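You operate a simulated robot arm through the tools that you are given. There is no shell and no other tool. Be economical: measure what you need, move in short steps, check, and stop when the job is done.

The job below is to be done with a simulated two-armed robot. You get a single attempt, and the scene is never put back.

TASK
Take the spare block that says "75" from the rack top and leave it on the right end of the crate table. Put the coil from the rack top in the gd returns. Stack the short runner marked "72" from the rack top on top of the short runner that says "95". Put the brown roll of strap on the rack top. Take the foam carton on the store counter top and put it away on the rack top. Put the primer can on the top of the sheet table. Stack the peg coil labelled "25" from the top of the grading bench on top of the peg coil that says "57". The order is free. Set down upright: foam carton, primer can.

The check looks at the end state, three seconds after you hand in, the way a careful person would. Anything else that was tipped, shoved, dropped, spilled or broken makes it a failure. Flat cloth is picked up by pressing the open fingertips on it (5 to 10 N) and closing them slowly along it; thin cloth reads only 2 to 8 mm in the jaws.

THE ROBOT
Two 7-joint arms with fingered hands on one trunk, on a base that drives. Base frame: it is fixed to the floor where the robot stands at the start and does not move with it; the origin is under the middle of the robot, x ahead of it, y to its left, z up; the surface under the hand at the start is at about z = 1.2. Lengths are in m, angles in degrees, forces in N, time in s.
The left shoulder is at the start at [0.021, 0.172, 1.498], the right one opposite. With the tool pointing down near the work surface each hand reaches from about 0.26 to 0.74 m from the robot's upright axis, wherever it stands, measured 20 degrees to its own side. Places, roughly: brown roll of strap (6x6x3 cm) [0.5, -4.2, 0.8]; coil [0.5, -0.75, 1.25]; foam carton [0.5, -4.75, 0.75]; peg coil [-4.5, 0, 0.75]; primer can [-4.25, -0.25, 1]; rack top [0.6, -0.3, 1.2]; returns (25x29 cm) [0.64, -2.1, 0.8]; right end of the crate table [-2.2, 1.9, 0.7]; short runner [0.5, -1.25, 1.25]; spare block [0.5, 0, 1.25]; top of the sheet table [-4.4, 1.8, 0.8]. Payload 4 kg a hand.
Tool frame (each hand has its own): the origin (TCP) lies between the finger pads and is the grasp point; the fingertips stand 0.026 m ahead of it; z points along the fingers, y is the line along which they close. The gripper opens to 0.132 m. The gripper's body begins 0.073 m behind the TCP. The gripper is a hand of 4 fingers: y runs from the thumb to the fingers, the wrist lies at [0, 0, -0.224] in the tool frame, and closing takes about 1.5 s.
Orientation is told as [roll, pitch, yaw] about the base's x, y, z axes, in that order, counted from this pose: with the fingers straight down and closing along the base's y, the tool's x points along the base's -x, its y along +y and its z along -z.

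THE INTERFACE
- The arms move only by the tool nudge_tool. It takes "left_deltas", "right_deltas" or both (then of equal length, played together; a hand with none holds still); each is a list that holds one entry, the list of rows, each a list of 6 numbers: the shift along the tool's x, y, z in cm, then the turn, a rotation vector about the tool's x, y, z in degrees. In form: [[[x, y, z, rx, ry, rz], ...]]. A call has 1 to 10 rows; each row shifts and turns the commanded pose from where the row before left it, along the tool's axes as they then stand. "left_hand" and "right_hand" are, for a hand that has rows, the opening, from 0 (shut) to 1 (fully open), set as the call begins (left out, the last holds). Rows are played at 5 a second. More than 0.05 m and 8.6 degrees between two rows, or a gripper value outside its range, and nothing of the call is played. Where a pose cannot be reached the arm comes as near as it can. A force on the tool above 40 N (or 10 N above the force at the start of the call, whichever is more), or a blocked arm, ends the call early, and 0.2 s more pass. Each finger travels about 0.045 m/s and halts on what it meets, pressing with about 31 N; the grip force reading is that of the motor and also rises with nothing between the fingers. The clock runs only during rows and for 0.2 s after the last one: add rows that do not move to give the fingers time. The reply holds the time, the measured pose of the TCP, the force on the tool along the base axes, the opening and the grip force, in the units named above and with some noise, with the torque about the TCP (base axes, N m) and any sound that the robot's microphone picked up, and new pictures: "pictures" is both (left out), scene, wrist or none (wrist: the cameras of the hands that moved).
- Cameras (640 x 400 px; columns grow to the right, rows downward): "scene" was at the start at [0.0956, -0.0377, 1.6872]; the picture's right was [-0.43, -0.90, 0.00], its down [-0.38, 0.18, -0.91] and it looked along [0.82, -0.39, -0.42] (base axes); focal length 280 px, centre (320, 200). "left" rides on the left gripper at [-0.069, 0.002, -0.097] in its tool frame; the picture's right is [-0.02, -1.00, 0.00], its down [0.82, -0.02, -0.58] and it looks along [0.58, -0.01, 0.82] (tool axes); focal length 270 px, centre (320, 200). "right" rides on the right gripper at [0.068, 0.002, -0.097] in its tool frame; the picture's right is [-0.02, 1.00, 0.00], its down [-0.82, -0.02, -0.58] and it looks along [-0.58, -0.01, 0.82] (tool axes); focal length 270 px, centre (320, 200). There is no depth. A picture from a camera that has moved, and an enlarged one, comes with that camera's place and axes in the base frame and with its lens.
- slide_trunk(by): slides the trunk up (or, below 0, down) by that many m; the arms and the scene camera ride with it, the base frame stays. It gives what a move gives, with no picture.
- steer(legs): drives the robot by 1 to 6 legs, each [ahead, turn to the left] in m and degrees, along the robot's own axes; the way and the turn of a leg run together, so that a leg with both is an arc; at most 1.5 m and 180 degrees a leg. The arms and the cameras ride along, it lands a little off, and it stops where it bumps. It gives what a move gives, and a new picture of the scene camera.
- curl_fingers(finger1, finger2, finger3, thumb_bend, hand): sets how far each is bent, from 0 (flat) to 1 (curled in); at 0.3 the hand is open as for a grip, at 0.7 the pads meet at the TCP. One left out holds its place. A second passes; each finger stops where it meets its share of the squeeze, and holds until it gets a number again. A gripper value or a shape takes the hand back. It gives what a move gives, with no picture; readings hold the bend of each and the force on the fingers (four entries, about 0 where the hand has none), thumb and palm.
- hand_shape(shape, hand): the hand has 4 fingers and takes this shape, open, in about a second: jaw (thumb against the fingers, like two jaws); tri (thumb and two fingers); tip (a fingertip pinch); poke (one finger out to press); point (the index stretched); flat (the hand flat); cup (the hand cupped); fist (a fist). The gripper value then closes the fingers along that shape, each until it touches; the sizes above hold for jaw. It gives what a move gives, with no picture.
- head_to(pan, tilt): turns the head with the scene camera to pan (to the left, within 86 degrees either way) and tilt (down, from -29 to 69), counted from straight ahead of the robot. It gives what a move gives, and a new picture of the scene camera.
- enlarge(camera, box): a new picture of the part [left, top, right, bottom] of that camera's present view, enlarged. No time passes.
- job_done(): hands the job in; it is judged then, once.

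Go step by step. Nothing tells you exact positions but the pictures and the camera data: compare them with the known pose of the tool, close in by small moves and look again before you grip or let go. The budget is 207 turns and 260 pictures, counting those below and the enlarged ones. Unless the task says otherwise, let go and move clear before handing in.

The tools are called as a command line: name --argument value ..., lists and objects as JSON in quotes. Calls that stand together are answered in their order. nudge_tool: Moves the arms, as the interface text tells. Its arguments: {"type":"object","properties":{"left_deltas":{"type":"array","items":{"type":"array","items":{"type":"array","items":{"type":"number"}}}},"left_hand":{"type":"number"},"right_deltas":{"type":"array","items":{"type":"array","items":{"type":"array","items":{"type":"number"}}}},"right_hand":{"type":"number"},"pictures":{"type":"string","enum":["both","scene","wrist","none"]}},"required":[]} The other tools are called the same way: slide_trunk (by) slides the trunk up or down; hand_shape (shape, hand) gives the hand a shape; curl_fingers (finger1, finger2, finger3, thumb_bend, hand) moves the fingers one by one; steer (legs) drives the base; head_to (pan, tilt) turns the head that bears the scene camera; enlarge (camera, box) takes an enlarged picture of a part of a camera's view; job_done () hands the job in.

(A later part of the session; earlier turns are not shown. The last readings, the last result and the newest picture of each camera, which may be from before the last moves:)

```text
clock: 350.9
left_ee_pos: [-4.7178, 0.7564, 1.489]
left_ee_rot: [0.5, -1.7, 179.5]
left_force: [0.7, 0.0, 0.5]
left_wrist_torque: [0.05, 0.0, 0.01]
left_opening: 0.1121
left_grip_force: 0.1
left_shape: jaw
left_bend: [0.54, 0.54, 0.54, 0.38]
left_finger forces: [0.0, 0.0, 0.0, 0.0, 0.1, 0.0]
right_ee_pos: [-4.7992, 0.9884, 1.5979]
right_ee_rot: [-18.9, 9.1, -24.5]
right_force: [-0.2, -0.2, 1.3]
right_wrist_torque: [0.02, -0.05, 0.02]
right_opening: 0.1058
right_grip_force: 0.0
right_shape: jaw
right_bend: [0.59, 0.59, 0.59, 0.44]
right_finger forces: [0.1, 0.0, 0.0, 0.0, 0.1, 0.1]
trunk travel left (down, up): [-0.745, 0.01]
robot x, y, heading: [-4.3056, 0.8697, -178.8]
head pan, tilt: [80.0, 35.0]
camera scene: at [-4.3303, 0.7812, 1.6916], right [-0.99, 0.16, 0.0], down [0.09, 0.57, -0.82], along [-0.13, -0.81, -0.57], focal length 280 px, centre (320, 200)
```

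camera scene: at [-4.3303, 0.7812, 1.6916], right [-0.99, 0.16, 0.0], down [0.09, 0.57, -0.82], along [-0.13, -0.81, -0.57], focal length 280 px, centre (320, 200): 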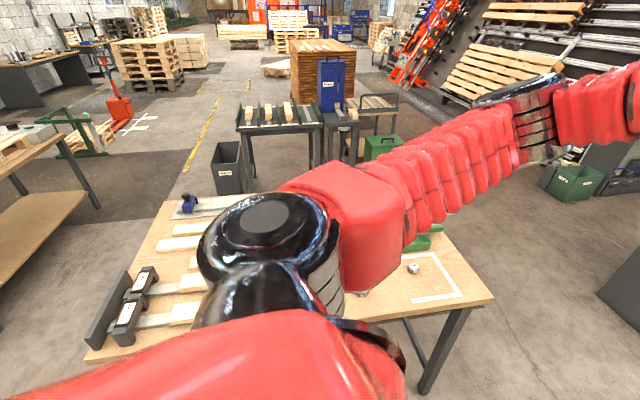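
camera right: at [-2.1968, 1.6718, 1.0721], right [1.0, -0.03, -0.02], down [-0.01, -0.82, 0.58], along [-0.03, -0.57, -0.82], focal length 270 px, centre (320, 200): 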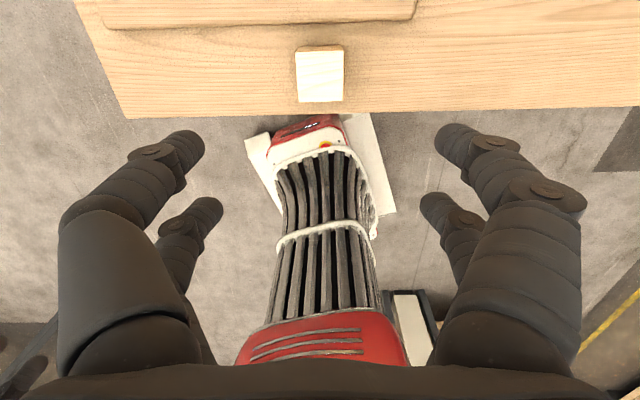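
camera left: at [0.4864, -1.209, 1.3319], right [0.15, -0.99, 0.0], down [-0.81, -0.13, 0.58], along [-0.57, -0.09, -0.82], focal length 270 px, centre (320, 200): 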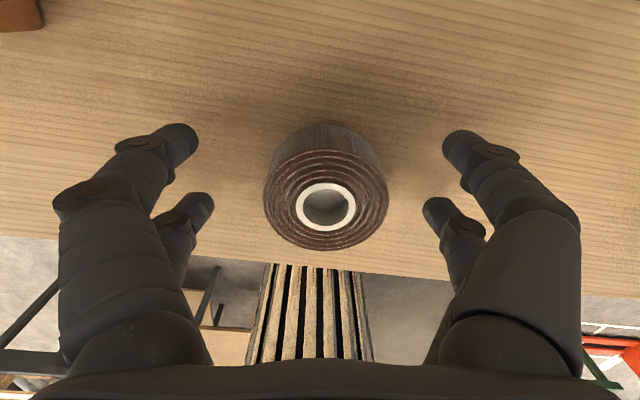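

steer --legs '[[0, 88]]'

head_to --pan 0 --tilt 40

```text
clock: 353.0
left_ee_pos: [-4.6316, 0.6021, 1.4891]
left_ee_rot: [0.3, -1.9, -156.3]
left_force: [0.8, -0.3, 0.0]
left_wrist_torque: [0.02, 0.01, -0.02]
left_opening: 0.1122
left_grip_force: 0.0
left_shape: jaw
left_bend: [0.54, 0.54, 0.54, 0.38]
left_finger forces: [0.1, 0.1, 0.0, 0.1, 0.1, 0.1]
right_ee_pos: [-4.8016, 0.7794, 1.6008]
right_ee_rot: [-19.2, 9.2, -0.4]
right_force: [1.0, 0.5, 1.4]
right_wrist_torque: [0.07, 0.05, 0.01]
right_opening: 0.1056
right_grip_force: 0.0
right_shape: jaw
right_bend: [0.59, 0.59, 0.59, 0.44]
right_finger forces: [0.0, 0.1, 0.0, 0.0, 0.0, 0.0]
trunk travel left (down, up): [-0.745, 0.01]
robot x, y, heading: [-4.3148, 0.8905, -155.0]
head pan, tilt: [80.0, 35.0]
stopped in leg 1: the robot was blocked; the commanded pose is now the measured one
camera scene: at [-4.296, 0.8008, 1.6916], right [-0.96, -0.26, 0.0], down [-0.15, 0.55, -0.82], along [0.21, -0.79, -0.57], focal length 280 px, centre (320, 200)
```

scene: 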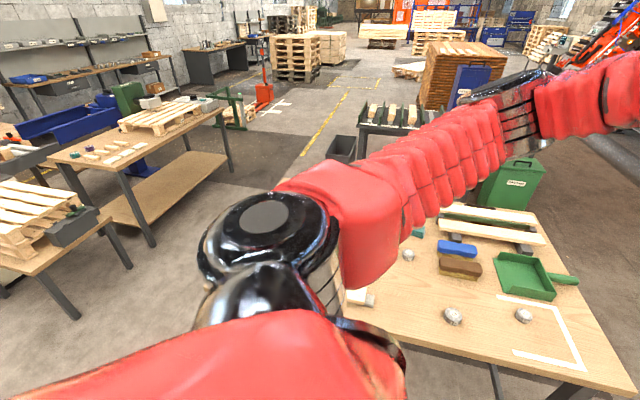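

```text
clock: 354.5
left_ee_pos: [-4.6338, 0.6025, 1.4881]
left_ee_rot: [0.5, -1.8, -156.3]
left_force: [0.8, -0.2, -0.3]
left_wrist_torque: [0.0, 0.03, -0.04]
left_opening: 0.1124
left_grip_force: 0.0
left_shape: jaw
left_bend: [0.54, 0.54, 0.54, 0.38]
left_finger forces: [0.1, 0.1, 0.1, 0.0, 0.0, 0.0]
right_ee_pos: [-4.8044, 0.7793, 1.5983]
right_ee_rot: [-19.2, 9.0, -0.4]
right_force: [-0.2, -0.7, -0.2]
right_wrist_torque: [-0.02, 0.0, -0.01]
right_opening: 0.1058
right_grip_force: 0.0
right_shape: jaw
right_bend: [0.59, 0.59, 0.59, 0.44]
right_finger forces: [0.0, 0.0, 0.0, 0.1, 0.0, 0.0]
trunk travel left (down, up): [-0.745, 0.01]
robot x, y, heading: [-4.3146, 0.888, -154.8]
head pan, tilt: [0.0, 40.0]
camera scene: at [-4.3992, 0.8498, 1.684], right [-0.43, 0.9, 0.0], down [0.58, 0.27, -0.77], along [-0.69, -0.33, -0.64], focal length 280 px, centre (320, 200)
```

scene: 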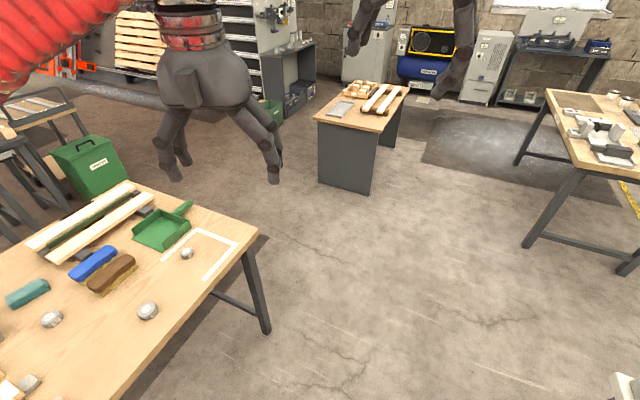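

enlarge --camera "scene" --box '[0, 220, 240, 400]'

head_to --pan 40 --tilt 45

```text
2.22 times, centred on (120, 310) of scene
camera zoom: at [-4.3992, 0.8498, 1.684], right [-0.43, 0.9, 0.0], down [0.58, 0.27, -0.77], along [-0.69, -0.33, -0.64], focal length 622 px, centre (764, -44)
```

zoom: 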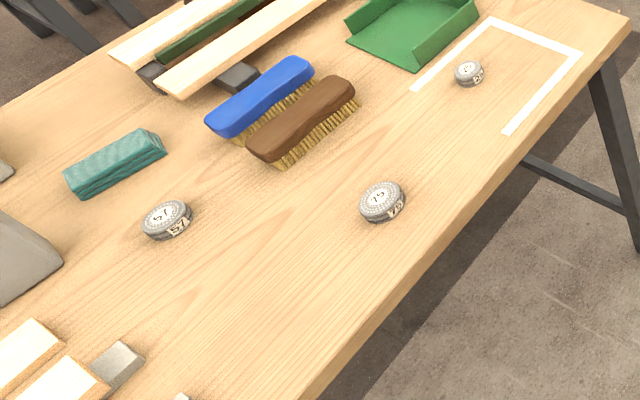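

```text
clock: 355.6
left_ee_pos: [-4.6342, 0.6024, 1.488]
left_ee_rot: [0.5, -1.8, -156.2]
left_force: [-0.1, -0.9, 0.2]
left_wrist_torque: [0.01, -0.01, -0.01]
left_opening: 0.1124
left_grip_force: 0.1
left_shape: jaw
left_bend: [0.54, 0.54, 0.54, 0.38]
left_finger forces: [0.0, 0.1, 0.1, 0.1, 0.0, 0.0]
right_ee_pos: [-4.8046, 0.7792, 1.5977]
right_ee_rot: [-19.1, 8.9, -0.4]
right_force: [-0.8, 0.8, 1.1]
right_wrist_torque: [0.01, -0.04, 0.01]
right_opening: 0.1055
right_grip_force: 0.1
right_shape: jaw
right_bend: [0.59, 0.59, 0.59, 0.44]
right_finger forces: [0.1, 0.0, 0.0, 0.0, 0.0, 0.0]
trunk travel left (down, up): [-0.745, 0.01]
robot x, y, heading: [-4.3097, 0.8884, -154.7]
head pan, tilt: [40.0, 45.0]
camera scene: at [-4.3565, 0.8122, 1.6767], right [-0.91, 0.42, 0.0], down [0.3, 0.64, -0.71], along [-0.3, -0.64, -0.71], focal length 280 px, centre (320, 200)
```

scene: 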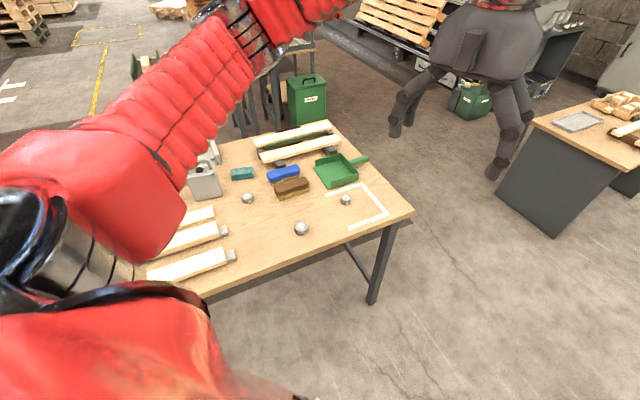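

enlarge --camera "scene" --box '[280, 180, 360, 240]'

enlarge --camera "scene" --box '[150, 140, 270, 230]'

```text
6.67 times, centred on (320, 210) of scene
camera zoom: at [-4.3565, 0.8122, 1.6767], right [-0.91, 0.42, 0.0], down [0.3, 0.64, -0.71], along [-0.3, -0.64, -0.71], focal length 1867 px, centre (320, 133)
```

zoom: 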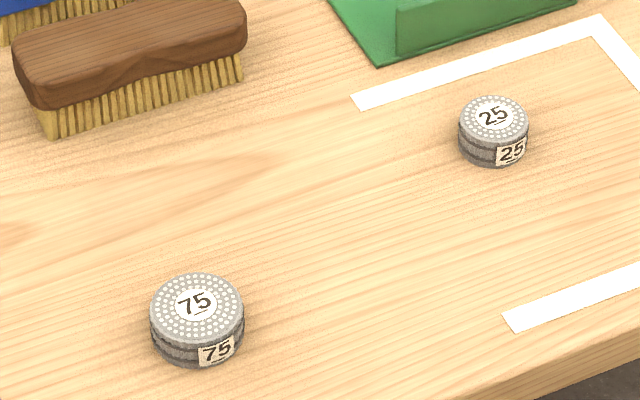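

```text
4.44 times, centred on (210, 185) of scene
camera zoom: at [-4.3565, 0.8122, 1.6767], right [-0.91, 0.42, 0.0], down [0.3, 0.64, -0.71], along [-0.3, -0.64, -0.71], focal length 1245 px, centre (809, 267)
```

zoom: 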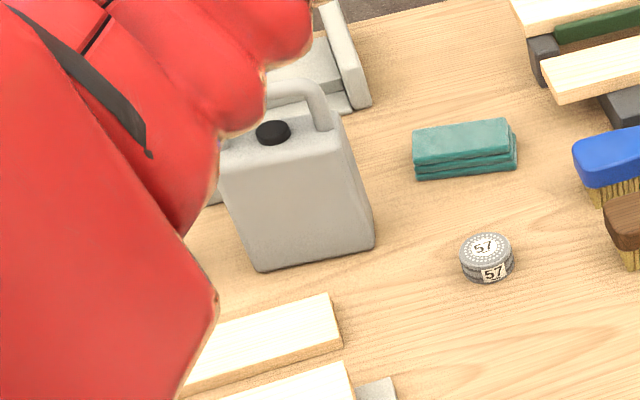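

25 is at ≈(-4.84,0.03), 57 at ≈(-4.43,-0.18), the primer can (canister) at ≈(-4.26,-0.28). I reposition to face the bench.

steer --legs '[[0.3, 0], [0, 65], [0.22, 0]]'

head_to --pan 0 --tilt 45

```text
clock: 359.2
left_ee_pos: [-4.7482, 0.3631, 1.4895]
left_ee_rot: [0.3, -2.0, -129.8]
left_force: [-0.3, -0.2, -1.2]
left_wrist_torque: [0.01, 0.0, 0.02]
left_opening: 0.1123
left_grip_force: 0.1
left_shape: jaw
left_bend: [0.54, 0.54, 0.54, 0.38]
left_finger forces: [0.0, 0.0, 0.1, 0.0, 0.1, 0.1]
right_ee_pos: [-4.9795, 0.4464, 1.6006]
right_ee_rot: [-19.2, 8.9, 25.7]
right_force: [0.0, -0.2, 1.1]
right_wrist_torque: [0.05, 0.02, -0.02]
right_opening: 0.1055
right_grip_force: 0.1
right_shape: jaw
right_bend: [0.59, 0.59, 0.59, 0.44]
right_finger forces: [0.0, 0.1, 0.1, 0.1, 0.1, 0.1]
trunk travel left (down, up): [-0.745, 0.01]
robot x, y, heading: [-4.6042, 0.7774, -128.0]
head pan, tilt: [40.0, 45.0]
stopped in leg 2: the robot was blocked; the commanded pose is now the measured one
camera scene: at [-4.6069, 0.6879, 1.6768], right [-1.0, -0.04, 0.0], down [-0.03, 0.71, -0.71], along [0.02, -0.71, -0.71], focal length 280 px, centre (320, 200)
```

scene: 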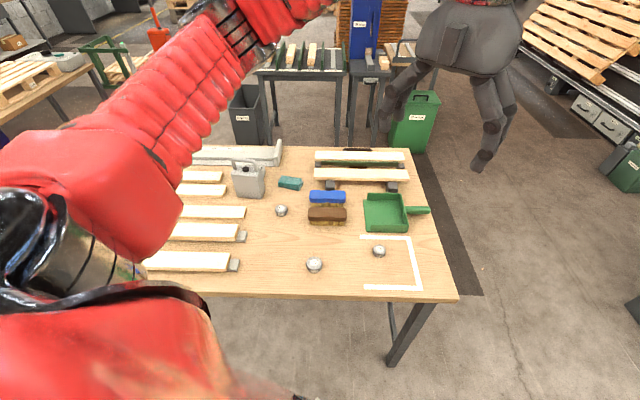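

```text
clock: 360.3
left_ee_pos: [-4.7483, 0.3638, 1.4911]
left_ee_rot: [0.4, -1.9, -129.9]
left_force: [0.5, 0.7, -1.3]
left_wrist_torque: [0.02, 0.06, -0.01]
left_opening: 0.1124
left_grip_force: 0.0
left_shape: jaw
left_bend: [0.54, 0.54, 0.54, 0.38]
left_finger forces: [0.0, 0.1, 0.0, 0.0, 0.0, 0.0]
right_ee_pos: [-4.9794, 0.4465, 1.5997]
right_ee_rot: [-19.2, 9.0, 25.7]
right_force: [-0.4, 1.1, 0.2]
right_wrist_torque: [-0.02, -0.01, 0.01]
right_opening: 0.1055
right_grip_force: 0.0
right_shape: jaw
right_bend: [0.59, 0.59, 0.59, 0.44]
right_finger forces: [0.1, 0.1, 0.0, 0.0, 0.0, 0.0]
trunk travel left (down, up): [-0.745, 0.01]
robot x, y, heading: [-4.6047, 0.7778, -128.1]
head pan, tilt: [0.0, 45.0]
camera scene: at [-4.6606, 0.7048, 1.6767], right [-0.79, 0.61, 0.0], down [0.43, 0.56, -0.71], along [-0.43, -0.56, -0.71], focal length 280 px, centre (320, 200)
```

scene: 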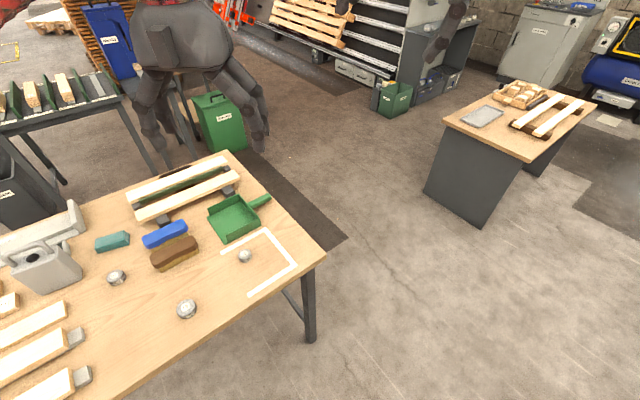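

steer --legs '[[0.1, 0], [0, 38], [0.12, 0]]'

```text
clock: 362.7
left_ee_pos: [-4.6644, 0.2562, 1.4895]
left_ee_rot: [0.5, -1.7, -110.0]
left_force: [0.0, 0.2, 0.7]
left_wrist_torque: [0.03, 0.03, 0.0]
left_opening: 0.1124
left_grip_force: 0.0
left_shape: jaw
left_bend: [0.54, 0.54, 0.54, 0.38]
left_finger forces: [0.0, 0.0, 0.0, 0.0, 0.1, 0.1]
right_ee_pos: [-4.9333, 0.2663, 1.6275]
right_ee_rot: [-21.4, 11.8, 40.9]
right_force: [0.6, -1.0, -0.9]
right_wrist_torque: [-0.01, -0.01, 0.0]
right_opening: 0.1056
right_grip_force: 0.0
right_shape: jaw
right_bend: [0.59, 0.59, 0.59, 0.44]
right_finger forces: [0.1, 0.0, 0.0, 0.0, 0.0, 0.1]
trunk travel left (down, up): [-0.745, 0.01]
robot x, y, heading: [-4.683, 0.7055, -107.9]
head pan, tilt: [0.0, 45.0]
stopped in leg 2: the robot was blocked; the commanded pose is now the measured one
camera scene: at [-4.7107, 0.6123, 1.6765], right [-0.95, 0.31, 0.0], down [0.22, 0.67, -0.71], along [-0.22, -0.67, -0.71], focal length 280 px, centre (320, 200)
```

scene: 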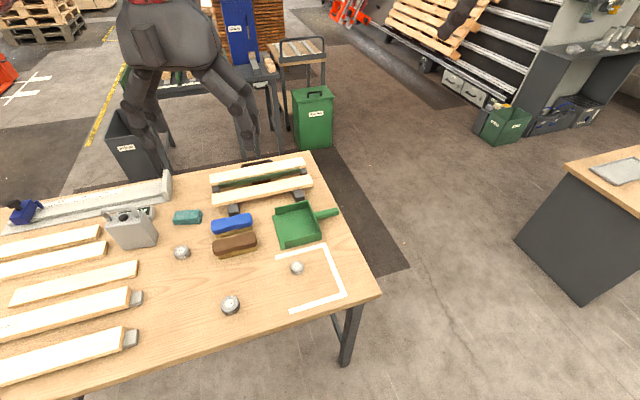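

steer --legs '[[0.1, 0], [0, 17]]'

```text
clock: 365.0
left_ee_pos: [-4.5656, 0.1879, 1.4912]
left_ee_rot: [0.3, -1.9, -93.0]
left_force: [0.1, -0.1, -0.2]
left_wrist_torque: [-0.02, 0.03, 0.0]
left_opening: 0.1121
left_grip_force: 0.2
left_shape: jaw
left_bend: [0.54, 0.54, 0.54, 0.38]
left_finger forces: [0.1, 0.1, 0.0, 0.1, 0.0, 0.0]
right_ee_pos: [-4.8273, 0.1193, 1.6355]
right_ee_rot: [-22.3, 12.3, 57.5]
right_force: [0.9, -0.9, 1.3]
right_wrist_torque: [-0.01, 0.05, -0.03]
right_opening: 0.1055
right_grip_force: 0.1
right_shape: jaw
right_bend: [0.59, 0.59, 0.59, 0.44]
right_finger forces: [0.0, 0.0, 0.1, 0.0, 0.0, 0.1]
trunk travel left (down, up): [-0.745, 0.01]
robot x, y, heading: [-4.7323, 0.6095, -90.8]
head pan, tilt: [0.0, 45.0]
stopped in leg 2: the robot was blocked; the commanded pose is now the measured one
camera scene: at [-4.7277, 0.5144, 1.6767], right [-1.0, 0.01, 0.0], down [0.01, 0.71, -0.71], along [-0.01, -0.71, -0.71], focal length 280 px, centre (320, 200)
```

scene: 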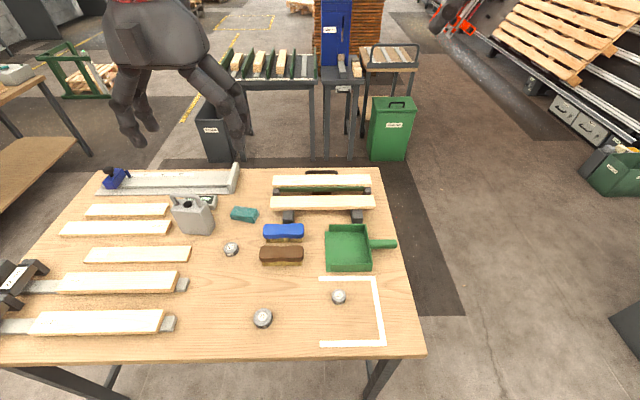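

I lower the trunk partly and bring the left hand over peg coil 25, correcting its small tilt.

slide_trunk --by -0.25

nudge_tool --left_deltas '[[[-2.03, -3.8, 0, 0, 1.9, 0], [-2.03, -3.8, 0, 0, 0, 0], [-2.03, -3.8, 0, 0, 0, 0], [-2.03, -3.8, 0, 0, 0, 0], [-2.03, -3.8, 0, 0, 0, 0], [-2.03, -3.8, 0, 0, 0, 0], [0, 0, 4, 0, 0, 0], [0, 0, 4, 0, 0, 0], [0, 0, 4, 0, 0, 0]]]' --left_hand 0.75 --pictures "both"

```text
clock: 367.6
left_ee_pos: [-4.5683, 0.1879, 1.2425]
left_ee_rot: [0.4, -2.0, -92.9]
left_force: [-0.4, -0.7, 0.8]
left_wrist_torque: [0.03, 0.0, 0.01]
left_opening: 0.1123
left_grip_force: 0.1
left_shape: jaw
left_bend: [0.54, 0.54, 0.54, 0.38]
left_finger forces: [0.0, 0.1, 0.1, 0.0, 0.1, 0.0]
right_ee_pos: [-4.8308, 0.1184, 1.3854]
right_ee_rot: [-22.2, 12.3, 57.5]
right_force: [-0.3, -0.7, 0.7]
right_wrist_torque: [0.0, 0.02, -0.02]
right_opening: 0.1056
right_grip_force: 0.2
right_shape: jaw
right_bend: [0.59, 0.59, 0.59, 0.44]
right_finger forces: [0.1, 0.0, 0.1, 0.1, 0.0, 0.0]
trunk travel left (down, up): [-0.495, 0.26]
robot x, y, heading: [-4.7304, 0.6066, -90.7]
head pan, tilt: [0.0, 45.0]
```

```text
clock: 368.8
left_ee_pos: [-4.7514, 0.0918, 1.244]
left_ee_rot: [0.3, 0.0, -92.0]
left_force: [9.2, -7.5, 5.0]
left_wrist_torque: [1.21, 1.63, 0.08]
left_opening: 0.0992
left_grip_force: 0.0
left_shape: jaw
left_bend: [0.63, 0.63, 0.63, 0.51]
left_finger forces: [0.0, 0.0, 0.0, 0.0, 0.0, 0.0]
right_ee_pos: [-4.8391, 0.1166, 1.3839]
right_ee_rot: [-21.7, 12.3, 56.8]
right_force: [-10.5, 8.0, -4.1]
right_wrist_torque: [-0.08, 0.1, 0.35]
right_opening: 0.1004
right_grip_force: 0.0
right_shape: jaw
right_bend: [0.59, 0.59, 0.67, 0.44]
right_finger forces: [0.0, 0.0, 0.0, 0.0, 0.0, 0.0]
trunk travel left (down, up): [-0.495, 0.26]
robot x, y, heading: [-4.729, 0.6072, -90.9]
head pan, tilt: [0.0, 45.0]
stopped in row 6 (right hand): the force on the tool passed its limit at 45 N (the readings are from after the stop); the commanded pose is now the measured one
camera scene: at [-4.7304, 0.5031, 1.4263], right [-1.0, 0.01, 0.0], down [0.01, 0.71, -0.71], along [-0.01, -0.71, -0.71], focal length 280 px, centre (320, 200)
camera left: at [-4.7535, 0.0239, 1.3398], right [-1.0, 0.01, 0.0], down [0.0, 0.82, 0.58], along [0.01, 0.58, -0.82], focal length 270 px, centre (320, 200)
```

scene: 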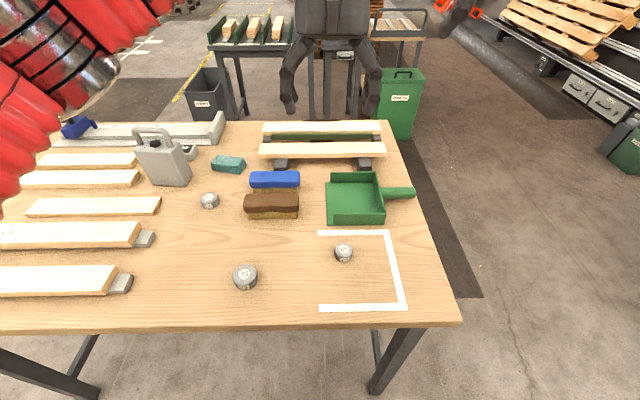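
left: 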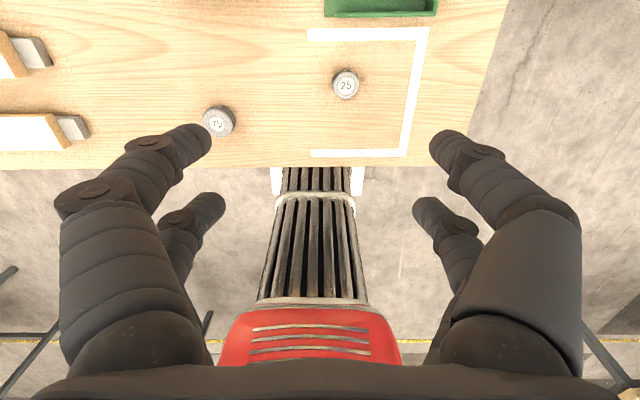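

The left hand touched the idle right hand. I move the right arm out of the way and level it.

nudge_tool --right_deltas '[[[0.4, 4, -2.6, 0, 0, 0], [0.4, 4, -2.6, 0, 0, 0], [0.4, 4, -2.6, 0, 0, 0], [0.4, 4, -2.6, 0, 0, 0], [0.4, 4, -2.6, 0, 0, 0], [0, 0, 0, -7.2, -4.1, 0], [0, 0, 0, -7.2, -4.1, 0], [0, 0, 0, -7.2, -4.1, 0], [0, 0, 0, 0, 0, 0]]]' --pictures "none"

```text
clock: 370.8
left_ee_pos: [-4.7536, 0.0942, 1.2415]
left_ee_rot: [0.3, 0.1, -92.2]
left_force: [0.4, 0.1, 0.1]
left_wrist_torque: [0.0, -0.04, 0.01]
left_opening: 0.0994
left_grip_force: 0.1
left_shape: jaw
left_bend: [0.63, 0.63, 0.63, 0.51]
left_finger forces: [0.0, 0.0, 0.1, 0.1, 0.1, 0.1]
right_ee_pos: [-5.0397, 0.2382, 1.4339]
right_ee_rot: [0.0, 0.2, 59.2]
right_force: [-0.4, 0.3, 0.0]
right_wrist_torque: [-0.04, 0.01, 0.0]
right_opening: 0.1055
right_grip_force: 0.2
right_shape: jaw
right_bend: [0.59, 0.59, 0.59, 0.44]
right_finger forces: [0.0, 0.0, 0.0, 0.0, 0.2, 0.1]
trunk travel left (down, up): [-0.495, 0.26]
robot x, y, heading: [-4.7316, 0.6047, -90.9]
head pan, tilt: [0.0, 45.0]
```

From two views the bench top is really at z≈0.85, so coil 25 is at ≈(-4.793,0.126). I close in.

nudge_tool --left_deltas '[[[1.5, -2, 4, 0, 0, 0], [1.5, -2, 4, 0, 0, 0], [0, 0, 4, 0, 0, 0], [0, 0, 4, 0, 0, 0], [0, 0, 4, 0, 0, 0], [0, 0, 4, 0, 0, 0], [0, 0, 2, 0, 0, 0], [0, 0, 0, 0, 0, 0]]]' --pictures "wrist"

```text
clock: 372.6
left_ee_pos: [-4.7908, 0.1266, 0.9822]
left_ee_rot: [0.3, 0.2, -92.2]
left_force: [-0.6, -0.5, -0.2]
left_wrist_torque: [0.02, -0.02, 0.0]
left_opening: 0.0992
left_grip_force: 0.1
left_shape: jaw
left_bend: [0.63, 0.63, 0.63, 0.51]
left_finger forces: [0.0, 0.1, 0.1, 0.0, 0.1, 0.0]
right_ee_pos: [-5.038, 0.2378, 1.4342]
right_ee_rot: [-0.1, 0.3, 59.1]
right_force: [0.5, -0.1, 0.0]
right_wrist_torque: [0.01, 0.0, -0.01]
right_opening: 0.1058
right_grip_force: 0.1
right_shape: jaw
right_bend: [0.59, 0.59, 0.59, 0.44]
right_finger forces: [0.0, 0.0, 0.1, 0.0, 0.0, 0.0]
trunk travel left (down, up): [-0.495, 0.26]
robot x, y, heading: [-4.73, 0.6085, -90.4]
head pan, tilt: [0.0, 45.0]
camera left: at [-4.7926, 0.0582, 1.0781], right [-1.0, 0.01, -0.01], down [0.01, 0.82, 0.58], along [0.01, 0.58, -0.82], focal length 270 px, centre (320, 200)
```

left: 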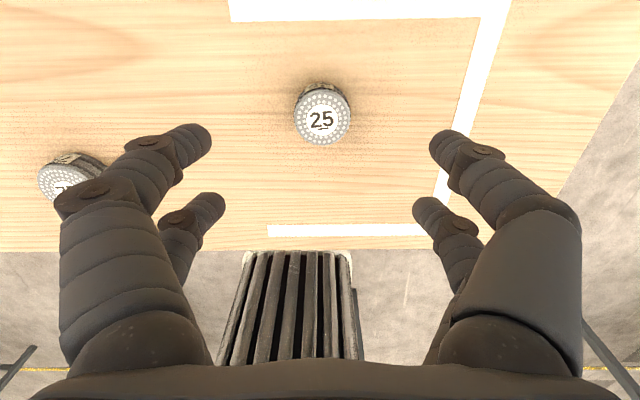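

nudge_tool --left_deltas '[[[0, 0, 3, 0, 0, 0], [0, 0, 3, 0, 0, 0], [0, 0, 2, 0, 0, 0], [0, 0, 1, 0, 0, 0], [0, 0, 0, 0, 0, 0]]]' --left_hand 0.62 --pictures "wrist"

```text
clock: 373.8
left_ee_pos: [-4.7887, 0.1269, 0.8914]
left_ee_rot: [0.3, 0.1, -92.1]
left_force: [0.4, -1.2, 0.5]
left_wrist_torque: [-0.04, -0.01, 0.02]
left_opening: 0.0823
left_grip_force: 0.1
left_shape: jaw
left_bend: [0.71, 0.71, 0.71, 0.71]
left_finger forces: [0.0, 0.1, 0.0, 0.0, 0.0, 0.0]
right_ee_pos: [-5.0378, 0.2369, 1.4351]
right_ee_rot: [0.0, 0.3, 59.2]
right_force: [-0.3, 0.1, 0.6]
right_wrist_torque: [0.02, 0.0, 0.0]
right_opening: 0.1056
right_grip_force: 0.0
right_shape: jaw
right_bend: [0.59, 0.59, 0.59, 0.44]
right_finger forces: [0.0, 0.0, 0.0, 0.0, 0.0, 0.1]
trunk travel left (down, up): [-0.495, 0.26]
robot x, y, heading: [-4.7297, 0.6061, -90.8]
head pan, tilt: [0.0, 45.0]
camera left: at [-4.7912, 0.0582, 0.9887], right [-1.0, 0.01, -0.01], down [0.01, 0.82, 0.58], along [0.01, 0.58, -0.82], focal length 270 px, centre (320, 200)
```

left: 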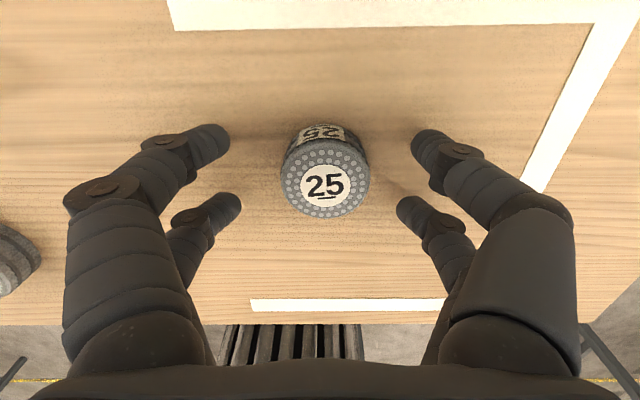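

nudge_tool --left_deltas '[[[0, 0, 0.2, 0, 0, 0], [0, 0, 0, 0, 0, 0], [0, 0, 0, 0, 0, 0], [0, 0, 0, 0, 0, 0], [0, 0, 0, 0, 0, 0], [0, 0, 0, 0, 0, 0], [0, 0, 0, 0, 0, 0]]]' --left_hand 0 --pictures "wrist"

```text
clock: 375.4
left_ee_pos: [-4.789, 0.1264, 0.8907]
left_ee_rot: [0.3, 0.2, -92.2]
left_force: [0.6, 0.4, -0.1]
left_wrist_torque: [0.02, -0.01, 0.01]
left_opening: 0.0203
left_grip_force: 30.8
left_shape: jaw
left_bend: [0.73, 0.73, 0.73, 0.7]
left_finger forces: [30.5, 28.2, 24.5, 0.0, 26.1, 0.0]
right_ee_pos: [-5.0384, 0.2368, 1.4338]
right_ee_rot: [-0.1, 0.3, 59.1]
right_force: [0.2, 0.4, -0.5]
right_wrist_torque: [-0.02, 0.01, 0.0]
right_opening: 0.1056
right_grip_force: 0.0
right_shape: jaw
right_bend: [0.59, 0.59, 0.59, 0.44]
right_finger forces: [0.0, 0.1, 0.0, 0.1, 0.0, 0.1]
trunk travel left (down, up): [-0.495, 0.26]
robot x, y, heading: [-4.7287, 0.6096, -90.9]
head pan, tilt: [0.0, 45.0]
camera left: at [-4.7913, 0.0582, 0.9868], right [-1.0, 0.01, -0.01], down [0.01, 0.82, 0.58], along [0.01, 0.58, -0.82], focal length 270 px, centre (320, 200)
```

left: 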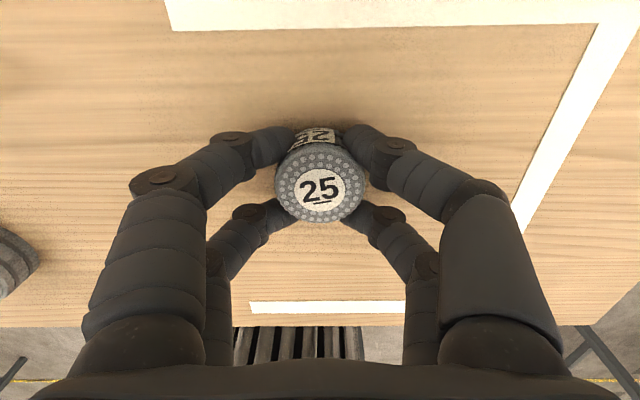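

Coil 25 held. Lift and carry toward coil 57.

nudge_tool --left_deltas '[[[0, 0, -2, 0, 0, 0], [0, 0, -4, 0, 0, 0], [0, 0, -4, 0, 0, 0], [0, 0, -4, 0, 0, 0], [0, 0, -4, 0, 0, 0], [0, 0, -2, 0, 0, 0]]]' --pictures "none"

nudge_tool --left_deltas '[[[-1.85, 4.06, 0, 0, 0, 0], [-1.85, 4.06, 0, 0, 0, 0], [-1.85, 4.06, 0, 0, 0, 0], [-1.85, 4.06, 0, 0, 0, 0], [-1.85, 4.06, 0, 0, 0, 0], [-1.85, 4.06, 0, 0, 0, 0], [-1.85, 4.06, 0, 0, 0, 0], [-1.85, 4.06, 0, 0, 0, 0], [-1.85, 4.06, 0, 0, 0, 0], [0, 0, 0, 0, 0, 0]]]' --pictures "both"

```text
clock: 376.8
left_ee_pos: [-4.7903, 0.1264, 1.0915]
left_ee_rot: [0.3, 0.2, -92.2]
left_force: [-0.5, 0.1, 0.0]
left_wrist_torque: [-0.02, 0.01, -0.02]
left_opening: 0.02
left_grip_force: 31.6
left_shape: jaw
left_bend: [0.73, 0.73, 0.73, 0.7]
left_finger forces: [31.9, 29.9, 25.8, 0.0, 27.9, 0.0]
right_ee_pos: [-5.0377, 0.2366, 1.434]
right_ee_rot: [0.0, 0.4, 59.0]
right_force: [0.5, 0.1, 0.5]
right_wrist_torque: [0.01, 0.03, 0.01]
right_opening: 0.1055
right_grip_force: 0.1
right_shape: jaw
right_bend: [0.59, 0.59, 0.59, 0.44]
right_finger forces: [0.0, 0.0, 0.1, 0.0, 0.0, 0.0]
trunk travel left (down, up): [-0.495, 0.26]
robot x, y, heading: [-4.7295, 0.6088, -90.9]
head pan, tilt: [0.0, 45.0]
```

```text
clock: 379.0
left_ee_pos: [-4.4328, -0.0531, 1.0917]
left_ee_rot: [0.3, 0.1, -92.2]
left_force: [1.0, 0.3, -1.0]
left_wrist_torque: [0.02, 0.02, 0.01]
left_opening: 0.0198
left_grip_force: 31.2
left_shape: jaw
left_bend: [0.73, 0.73, 0.73, 0.7]
left_finger forces: [31.8, 29.5, 26.3, 0.0, 28.4, 0.1]
right_ee_pos: [-5.038, 0.2371, 1.4339]
right_ee_rot: [0.0, 0.3, 59.1]
right_force: [0.7, -0.1, -0.4]
right_wrist_torque: [-0.01, 0.04, 0.02]
right_opening: 0.1054
right_grip_force: 0.1
right_shape: jaw
right_bend: [0.59, 0.59, 0.59, 0.44]
right_finger forces: [0.0, 0.1, 0.0, 0.0, 0.0, 0.0]
trunk travel left (down, up): [-0.495, 0.26]
robot x, y, heading: [-4.7305, 0.6075, -91.0]
head pan, tilt: [0.0, 45.0]
camera scene: at [-4.73, 0.5037, 1.4264], right [-1.0, 0.01, 0.0], down [0.01, 0.71, -0.71], along [-0.01, -0.71, -0.71], focal length 280 px, centre (320, 200)
camera left: at [-4.435, -0.1224, 1.1882], right [-1.0, 0.01, -0.01], down [0.01, 0.82, 0.58], along [0.01, 0.58, -0.82], focal length 270 px, centre (320, 200)
```

scene: 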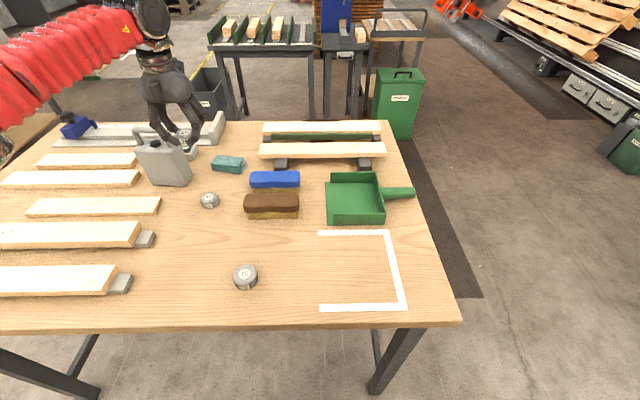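
left: 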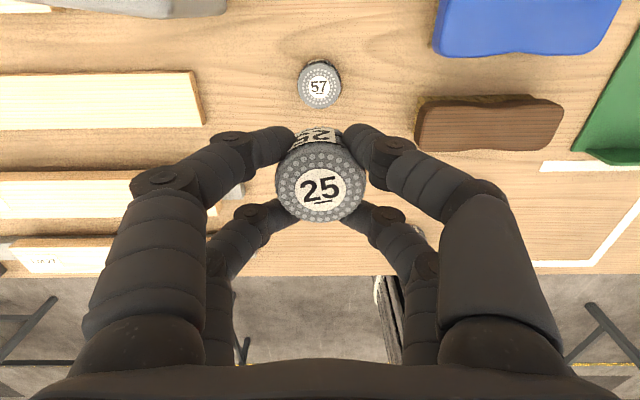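

Aligned over 57. I lower.

nudge_tool --left_deltas '[[[0, 0, 4, 0, 0, 0], [0, 0, 4, 0, 0, 0], [0, 0, 4, 0, 0, 0], [0, 0, 2.5, 0, 0, 0], [0, 0, 0.5, 0, 0, 0], [0, 0, 0, 0, 0, 0]]]' --pictures "both"

enlarge --camera "scene" --box '[130, 130, 270, 230]'

```text
clock: 380.4
left_ee_pos: [-4.432, -0.0542, 0.9403]
left_ee_rot: [0.3, 0.1, -92.3]
left_force: [0.4, -0.4, -0.7]
left_wrist_torque: [0.0, 0.01, -0.01]
left_opening: 0.0196
left_grip_force: 31.0
left_shape: jaw
left_bend: [0.73, 0.73, 0.73, 0.7]
left_finger forces: [32.7, 30.9, 27.4, 0.1, 29.6, 0.0]
right_ee_pos: [-5.0371, 0.2364, 1.4346]
right_ee_rot: [0.1, 0.2, 59.1]
right_force: [-0.7, 0.3, 0.6]
right_wrist_torque: [-0.01, 0.03, 0.01]
right_opening: 0.1054
right_grip_force: 0.1
right_shape: jaw
right_bend: [0.59, 0.59, 0.59, 0.44]
right_finger forces: [0.1, 0.1, 0.0, 0.0, 0.0, 0.0]
trunk travel left (down, up): [-0.495, 0.26]
robot x, y, heading: [-4.7302, 0.6075, -90.8]
head pan, tilt: [0.0, 45.0]
camera scene: at [-4.7296, 0.5034, 1.4263], right [-1.0, 0.01, 0.0], down [0.01, 0.71, -0.71], along [-0.01, -0.71, -0.71], focal length 280 px, centre (320, 200)
camera left: at [-4.4332, -0.1228, 1.038], right [-1.0, 0.01, -0.01], down [0.01, 0.82, 0.58], along [0.01, 0.58, -0.82], focal length 270 px, centre (320, 200)
```

scene: 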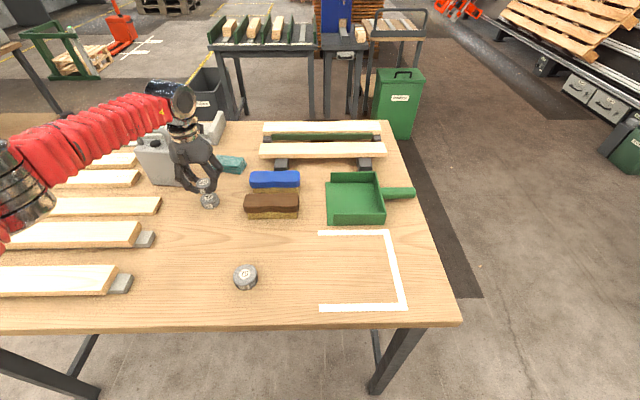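
left: 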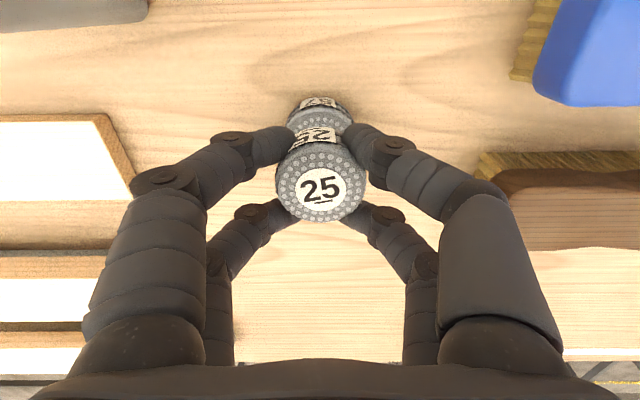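

```text
4.00 times, centred on (200, 180) of scene
camera zoom: at [-4.7296, 0.5034, 1.4263], right [-1.0, 0.01, 0.0], down [0.01, 0.71, -0.71], along [-0.01, -0.71, -0.71], focal length 1120 px, centre (800, 280)
```

zoom: 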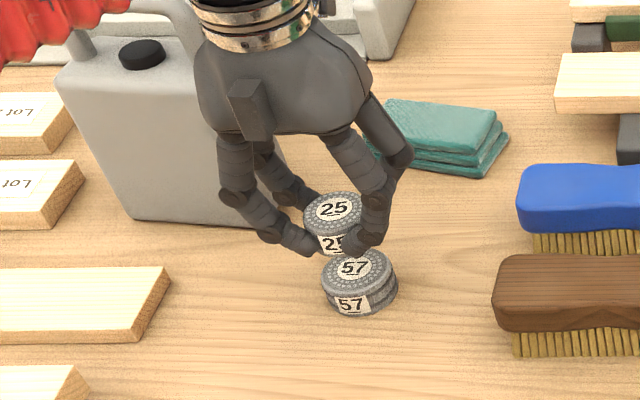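

Offset is only a few mm. I shift 3 mm and lower to contact.

nudge_tool --left_deltas '[[[0.3, 0, 1, 0, 0, 0], [0, 0, 0.8, 0, 0, 0], [0, 0, 0.2, 0, 0, 0], [0, 0, 0.2, 0, 0, 0], [0, 0, 0.2, 0, 0, 0], [0, 0, 0, 0, 0, 0]]]' --pictures "none"

enlarge --camera "scene" --box '[170, 150, 250, 210]'

```text
clock: 381.8
left_ee_pos: [-4.4309, -0.0501, 0.917]
left_ee_rot: [0.2, 0.1, -92.2]
left_force: [-0.2, -0.3, -0.7]
left_wrist_torque: [0.01, 0.01, 0.02]
left_opening: 0.0197
left_grip_force: 30.4
left_shape: jaw
left_bend: [0.73, 0.73, 0.73, 0.7]
left_finger forces: [32.9, 31.2, 27.5, 0.1, 29.8, 0.1]
right_ee_pos: [-5.0382, 0.2369, 1.4348]
right_ee_rot: [0.0, 0.2, 59.2]
right_force: [0.1, 0.3, 0.4]
right_wrist_torque: [-0.02, -0.02, 0.01]
right_opening: 0.1055
right_grip_force: 0.0
right_shape: jaw
right_bend: [0.59, 0.59, 0.59, 0.44]
right_finger forces: [0.0, 0.0, 0.1, 0.0, 0.1, 0.0]
trunk travel left (down, up): [-0.495, 0.26]
robot x, y, heading: [-4.7292, 0.6063, -90.8]
head pan, tilt: [0.0, 45.0]
```

```text
6.67 times, centred on (210, 180) of scene
camera zoom: at [-4.7297, 0.5035, 1.4263], right [-1.0, 0.01, 0.0], down [0.01, 0.71, -0.71], along [-0.01, -0.71, -0.71], focal length 1867 px, centre (1053, 333)
```

zoom: 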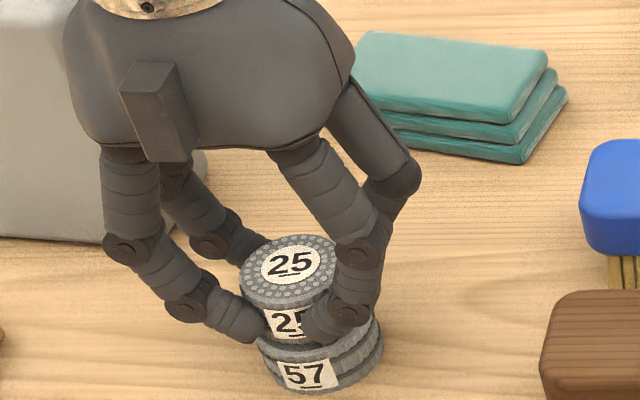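

nudge_tool --left_deltas '[[[0, 0, 0.2, 0, 0, 0], [0, 0, 0.2, 0, 0, 0], [0, 0, 0, 0, 0, 0]]]' --pictures "none"

```text
clock: 382.6
left_ee_pos: [-4.4302, -0.0512, 0.9135]
left_ee_rot: [0.4, 0.1, -92.2]
left_force: [0.0, 0.1, -1.0]
left_wrist_torque: [-0.03, -0.02, 0.0]
left_opening: 0.0199
left_grip_force: 30.9
left_shape: jaw
left_bend: [0.73, 0.73, 0.73, 0.7]
left_finger forces: [33.0, 31.2, 27.6, 0.1, 29.8, 0.1]
right_ee_pos: [-5.0375, 0.2375, 1.4359]
right_ee_rot: [0.0, 0.3, 59.1]
right_force: [0.5, 0.3, 1.0]
right_wrist_torque: [0.01, -0.02, 0.0]
right_opening: 0.1059
right_grip_force: 0.1
right_shape: jaw
right_bend: [0.59, 0.59, 0.59, 0.44]
right_finger forces: [0.0, 0.1, 0.0, 0.0, 0.0, 0.1]
trunk travel left (down, up): [-0.495, 0.26]
robot x, y, heading: [-4.7339, 0.6078, -90.8]
head pan, tilt: [0.0, 45.0]
```

nudge_tool --left_deltas '[[[0, 0, 0.2, 0, 0, 0], [0, 0, 0.15, 0, 0, 0], [0, 0, 0, 0, 0, 0]]]' --pictures "none"

```text
clock: 383.4
left_ee_pos: [-4.4307, -0.0507, 0.9128]
left_ee_rot: [0.3, -0.1, -92.1]
left_force: [1.3, -1.5, 11.9]
left_wrist_torque: [0.06, -0.04, -0.01]
left_opening: 0.0196
left_grip_force: 30.9
left_shape: jaw
left_bend: [0.73, 0.73, 0.73, 0.7]
left_finger forces: [34.7, 32.3, 28.2, 0.0, 30.9, 0.0]
right_ee_pos: [-5.0383, 0.238, 1.4343]
right_ee_rot: [0.0, 0.3, 59.1]
right_force: [-0.2, 0.4, -0.3]
right_wrist_torque: [0.01, 0.02, 0.0]
right_opening: 0.1057
right_grip_force: 0.0
right_shape: jaw
right_bend: [0.59, 0.59, 0.59, 0.44]
right_finger forces: [0.0, 0.0, 0.0, 0.0, 0.0, 0.1]
trunk travel left (down, up): [-0.495, 0.26]
robot x, y, heading: [-4.7286, 0.6044, -90.8]
head pan, tilt: [0.0, 45.0]
```

Contact on 57. Ease and open moderately, then lift.

nudge_tool --left_deltas '[[[0, 0, -0.15, 0, 0, 0], [0, 0, 0, 0, 0, 0]]]' --pictures "none"

nudge_tool --left_deltas '[[[0, 0, 0, 0, 0, 0], [0, 0, 0, 0, 0, 0], [0, 0, 0, 0, 0, 0], [0, 0, 0, 0, 0, 0], [0, 0, 0, 0, 0, 0]]]' --left_hand 0.6 --pictures "wrist"

nudge_tool --left_deltas '[[[0, 0, -1.5, 0, 0, 0], [0, 0, -3, 0, 0, 0], [0, 0, -4, 0, 0, 0], [0, 0, -4, 0, 0, 0], [0, 0, -4, 0, 0, 0], [0, 0, -4, 0, 0, 0], [0, 0, -4, 0, 0, 0]]]' --pictures "both"

```text
clock: 384.0
left_ee_pos: [-4.4307, -0.0499, 0.9141]
left_ee_rot: [0.3, 0.2, -92.2]
left_force: [1.3, -2.8, 9.6]
left_wrist_torque: [0.0, -0.01, 0.0]
left_opening: 0.0199
left_grip_force: 31.0
left_shape: jaw
left_bend: [0.73, 0.73, 0.73, 0.7]
left_finger forces: [35.0, 31.7, 27.8, 0.0, 30.8, 0.1]
right_ee_pos: [-5.0377, 0.238, 1.4339]
right_ee_rot: [0.1, 0.3, 59.2]
right_force: [-0.3, -0.9, 0.8]
right_wrist_torque: [-0.01, 0.0, -0.01]
right_opening: 0.1056
right_grip_force: 0.0
right_shape: jaw
right_bend: [0.59, 0.59, 0.59, 0.44]
right_finger forces: [0.0, 0.1, 0.1, 0.0, 0.1, 0.0]
trunk travel left (down, up): [-0.495, 0.26]
robot x, y, heading: [-4.729, 0.6031, -90.6]
head pan, tilt: [0.0, 45.0]
```

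```text
clock: 385.2
left_ee_pos: [-4.4303, -0.0496, 0.9123]
left_ee_rot: [0.3, 0.0, -92.2]
left_force: [-0.3, -0.1, -0.3]
left_wrist_torque: [-0.01, 0.02, 0.0]
left_opening: 0.0785
left_grip_force: 0.0
left_shape: jaw
left_bend: [0.71, 0.71, 0.71, 0.7]
left_finger forces: [0.0, 0.0, 0.0, 0.0, 0.0, 0.1]
right_ee_pos: [-5.0382, 0.2381, 1.4348]
right_ee_rot: [0.1, 0.3, 59.1]
right_force: [0.7, 0.7, -0.5]
right_wrist_torque: [-0.01, 0.0, 0.0]
right_opening: 0.1055
right_grip_force: 0.2
right_shape: jaw
right_bend: [0.59, 0.59, 0.59, 0.44]
right_finger forces: [0.1, 0.0, 0.0, 0.0, 0.0, 0.0]
trunk travel left (down, up): [-0.495, 0.26]
robot x, y, heading: [-4.7287, 0.6074, -90.5]
head pan, tilt: [0.0, 45.0]
camera left: at [-4.4328, -0.1193, 1.0087], right [-1.0, 0.01, -0.01], down [0.01, 0.82, 0.58], along [0.01, 0.58, -0.82], focal length 270 px, centre (320, 200)
```

left: 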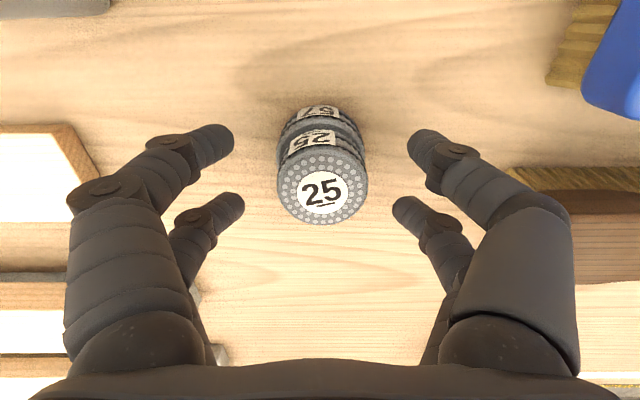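

```text
clock: 386.8
left_ee_pos: [-4.4329, -0.0512, 1.1587]
left_ee_rot: [0.4, 0.1, -92.2]
left_force: [-0.3, -0.4, 0.0]
left_wrist_torque: [-0.01, -0.03, 0.01]
left_opening: 0.0789
left_grip_force: 0.0
left_shape: jaw
left_bend: [0.71, 0.71, 0.71, 0.7]
left_finger forces: [0.0, 0.0, 0.0, 0.0, 0.0, 0.0]
right_ee_pos: [-5.0386, 0.2374, 1.4352]
right_ee_rot: [0.0, 0.3, 59.1]
right_force: [0.9, 0.4, -0.1]
right_wrist_torque: [-0.04, 0.01, -0.03]
right_opening: 0.1058
right_grip_force: 0.0
right_shape: jaw
right_bend: [0.59, 0.59, 0.59, 0.44]
right_finger forces: [0.1, 0.0, 0.0, 0.1, 0.0, 0.1]
trunk travel left (down, up): [-0.495, 0.26]
robot x, y, heading: [-4.7267, 0.6069, -91.1]
head pan, tilt: [0.0, 45.0]
camera scene: at [-4.7303, 0.5041, 1.4264], right [-1.0, 0.01, 0.0], down [0.01, 0.71, -0.71], along [-0.01, -0.71, -0.71], focal length 280 px, centre (320, 200)
camera left: at [-4.4351, -0.1206, 1.2549], right [-1.0, 0.01, -0.01], down [0.01, 0.82, 0.58], along [0.01, 0.58, -0.82], focal length 270 px, centre (320, 200)
```

scene: 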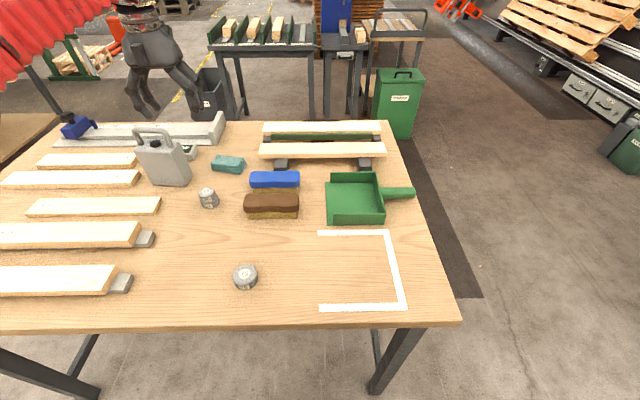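
left: 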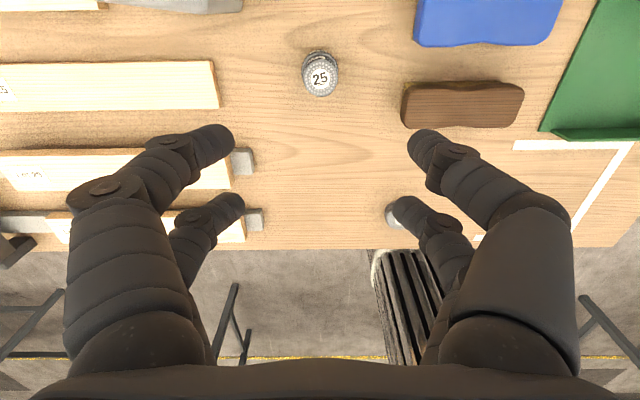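

Coil 25 sits on 57. Now the primer can: I examine it closely.

enlarge --camera "scene" --box '[110, 110, 230, 200]'

```text
4.44 times, centred on (170, 155) of scene
camera zoom: at [-4.7303, 0.5041, 1.4264], right [-1.0, 0.01, 0.0], down [0.01, 0.71, -0.71], along [-0.01, -0.71, -0.71], focal length 1245 px, centre (987, 400)
```

zoom: 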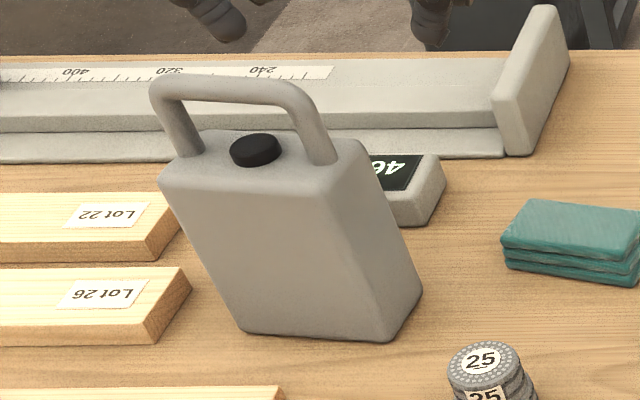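

head_to --pan 55 --tilt 45

```text
clock: 388.1
left_ee_pos: [-4.4325, -0.0531, 1.1568]
left_ee_rot: [0.2, 0.0, -92.2]
left_force: [0.2, 0.9, -0.8]
left_wrist_torque: [0.03, 0.02, -0.01]
left_opening: 0.0789
left_grip_force: 0.0
left_shape: jaw
left_bend: [0.71, 0.71, 0.71, 0.7]
left_finger forces: [0.1, 0.1, 0.0, 0.0, 0.1, 0.1]
right_ee_pos: [-5.0376, 0.2371, 1.4357]
right_ee_rot: [0.1, 0.3, 59.1]
right_force: [-0.8, 1.4, -0.4]
right_wrist_torque: [-0.01, -0.01, 0.0]
right_opening: 0.1056
right_grip_force: 0.0
right_shape: jaw
right_bend: [0.59, 0.59, 0.59, 0.44]
right_finger forces: [0.0, 0.0, 0.0, 0.1, 0.0, 0.0]
trunk travel left (down, up): [-0.495, 0.26]
robot x, y, heading: [-4.7279, 0.609, -90.6]
head pan, tilt: [55.0, 45.0]
camera scene: at [-4.6627, 0.5372, 1.4264], right [-0.59, -0.81, 0.0], down [-0.57, 0.41, -0.71], along [0.57, -0.41, -0.71], focal length 280 px, centre (320, 200)
```

scene: 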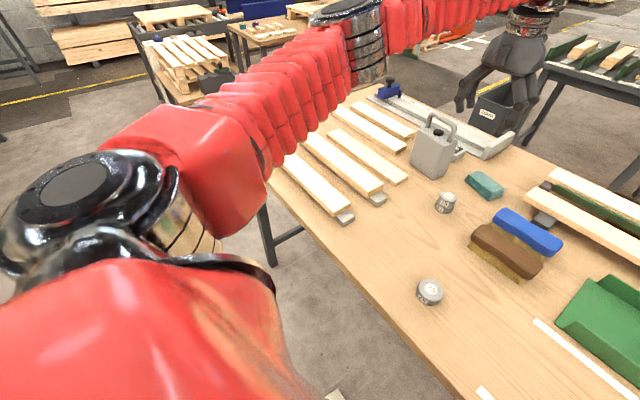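

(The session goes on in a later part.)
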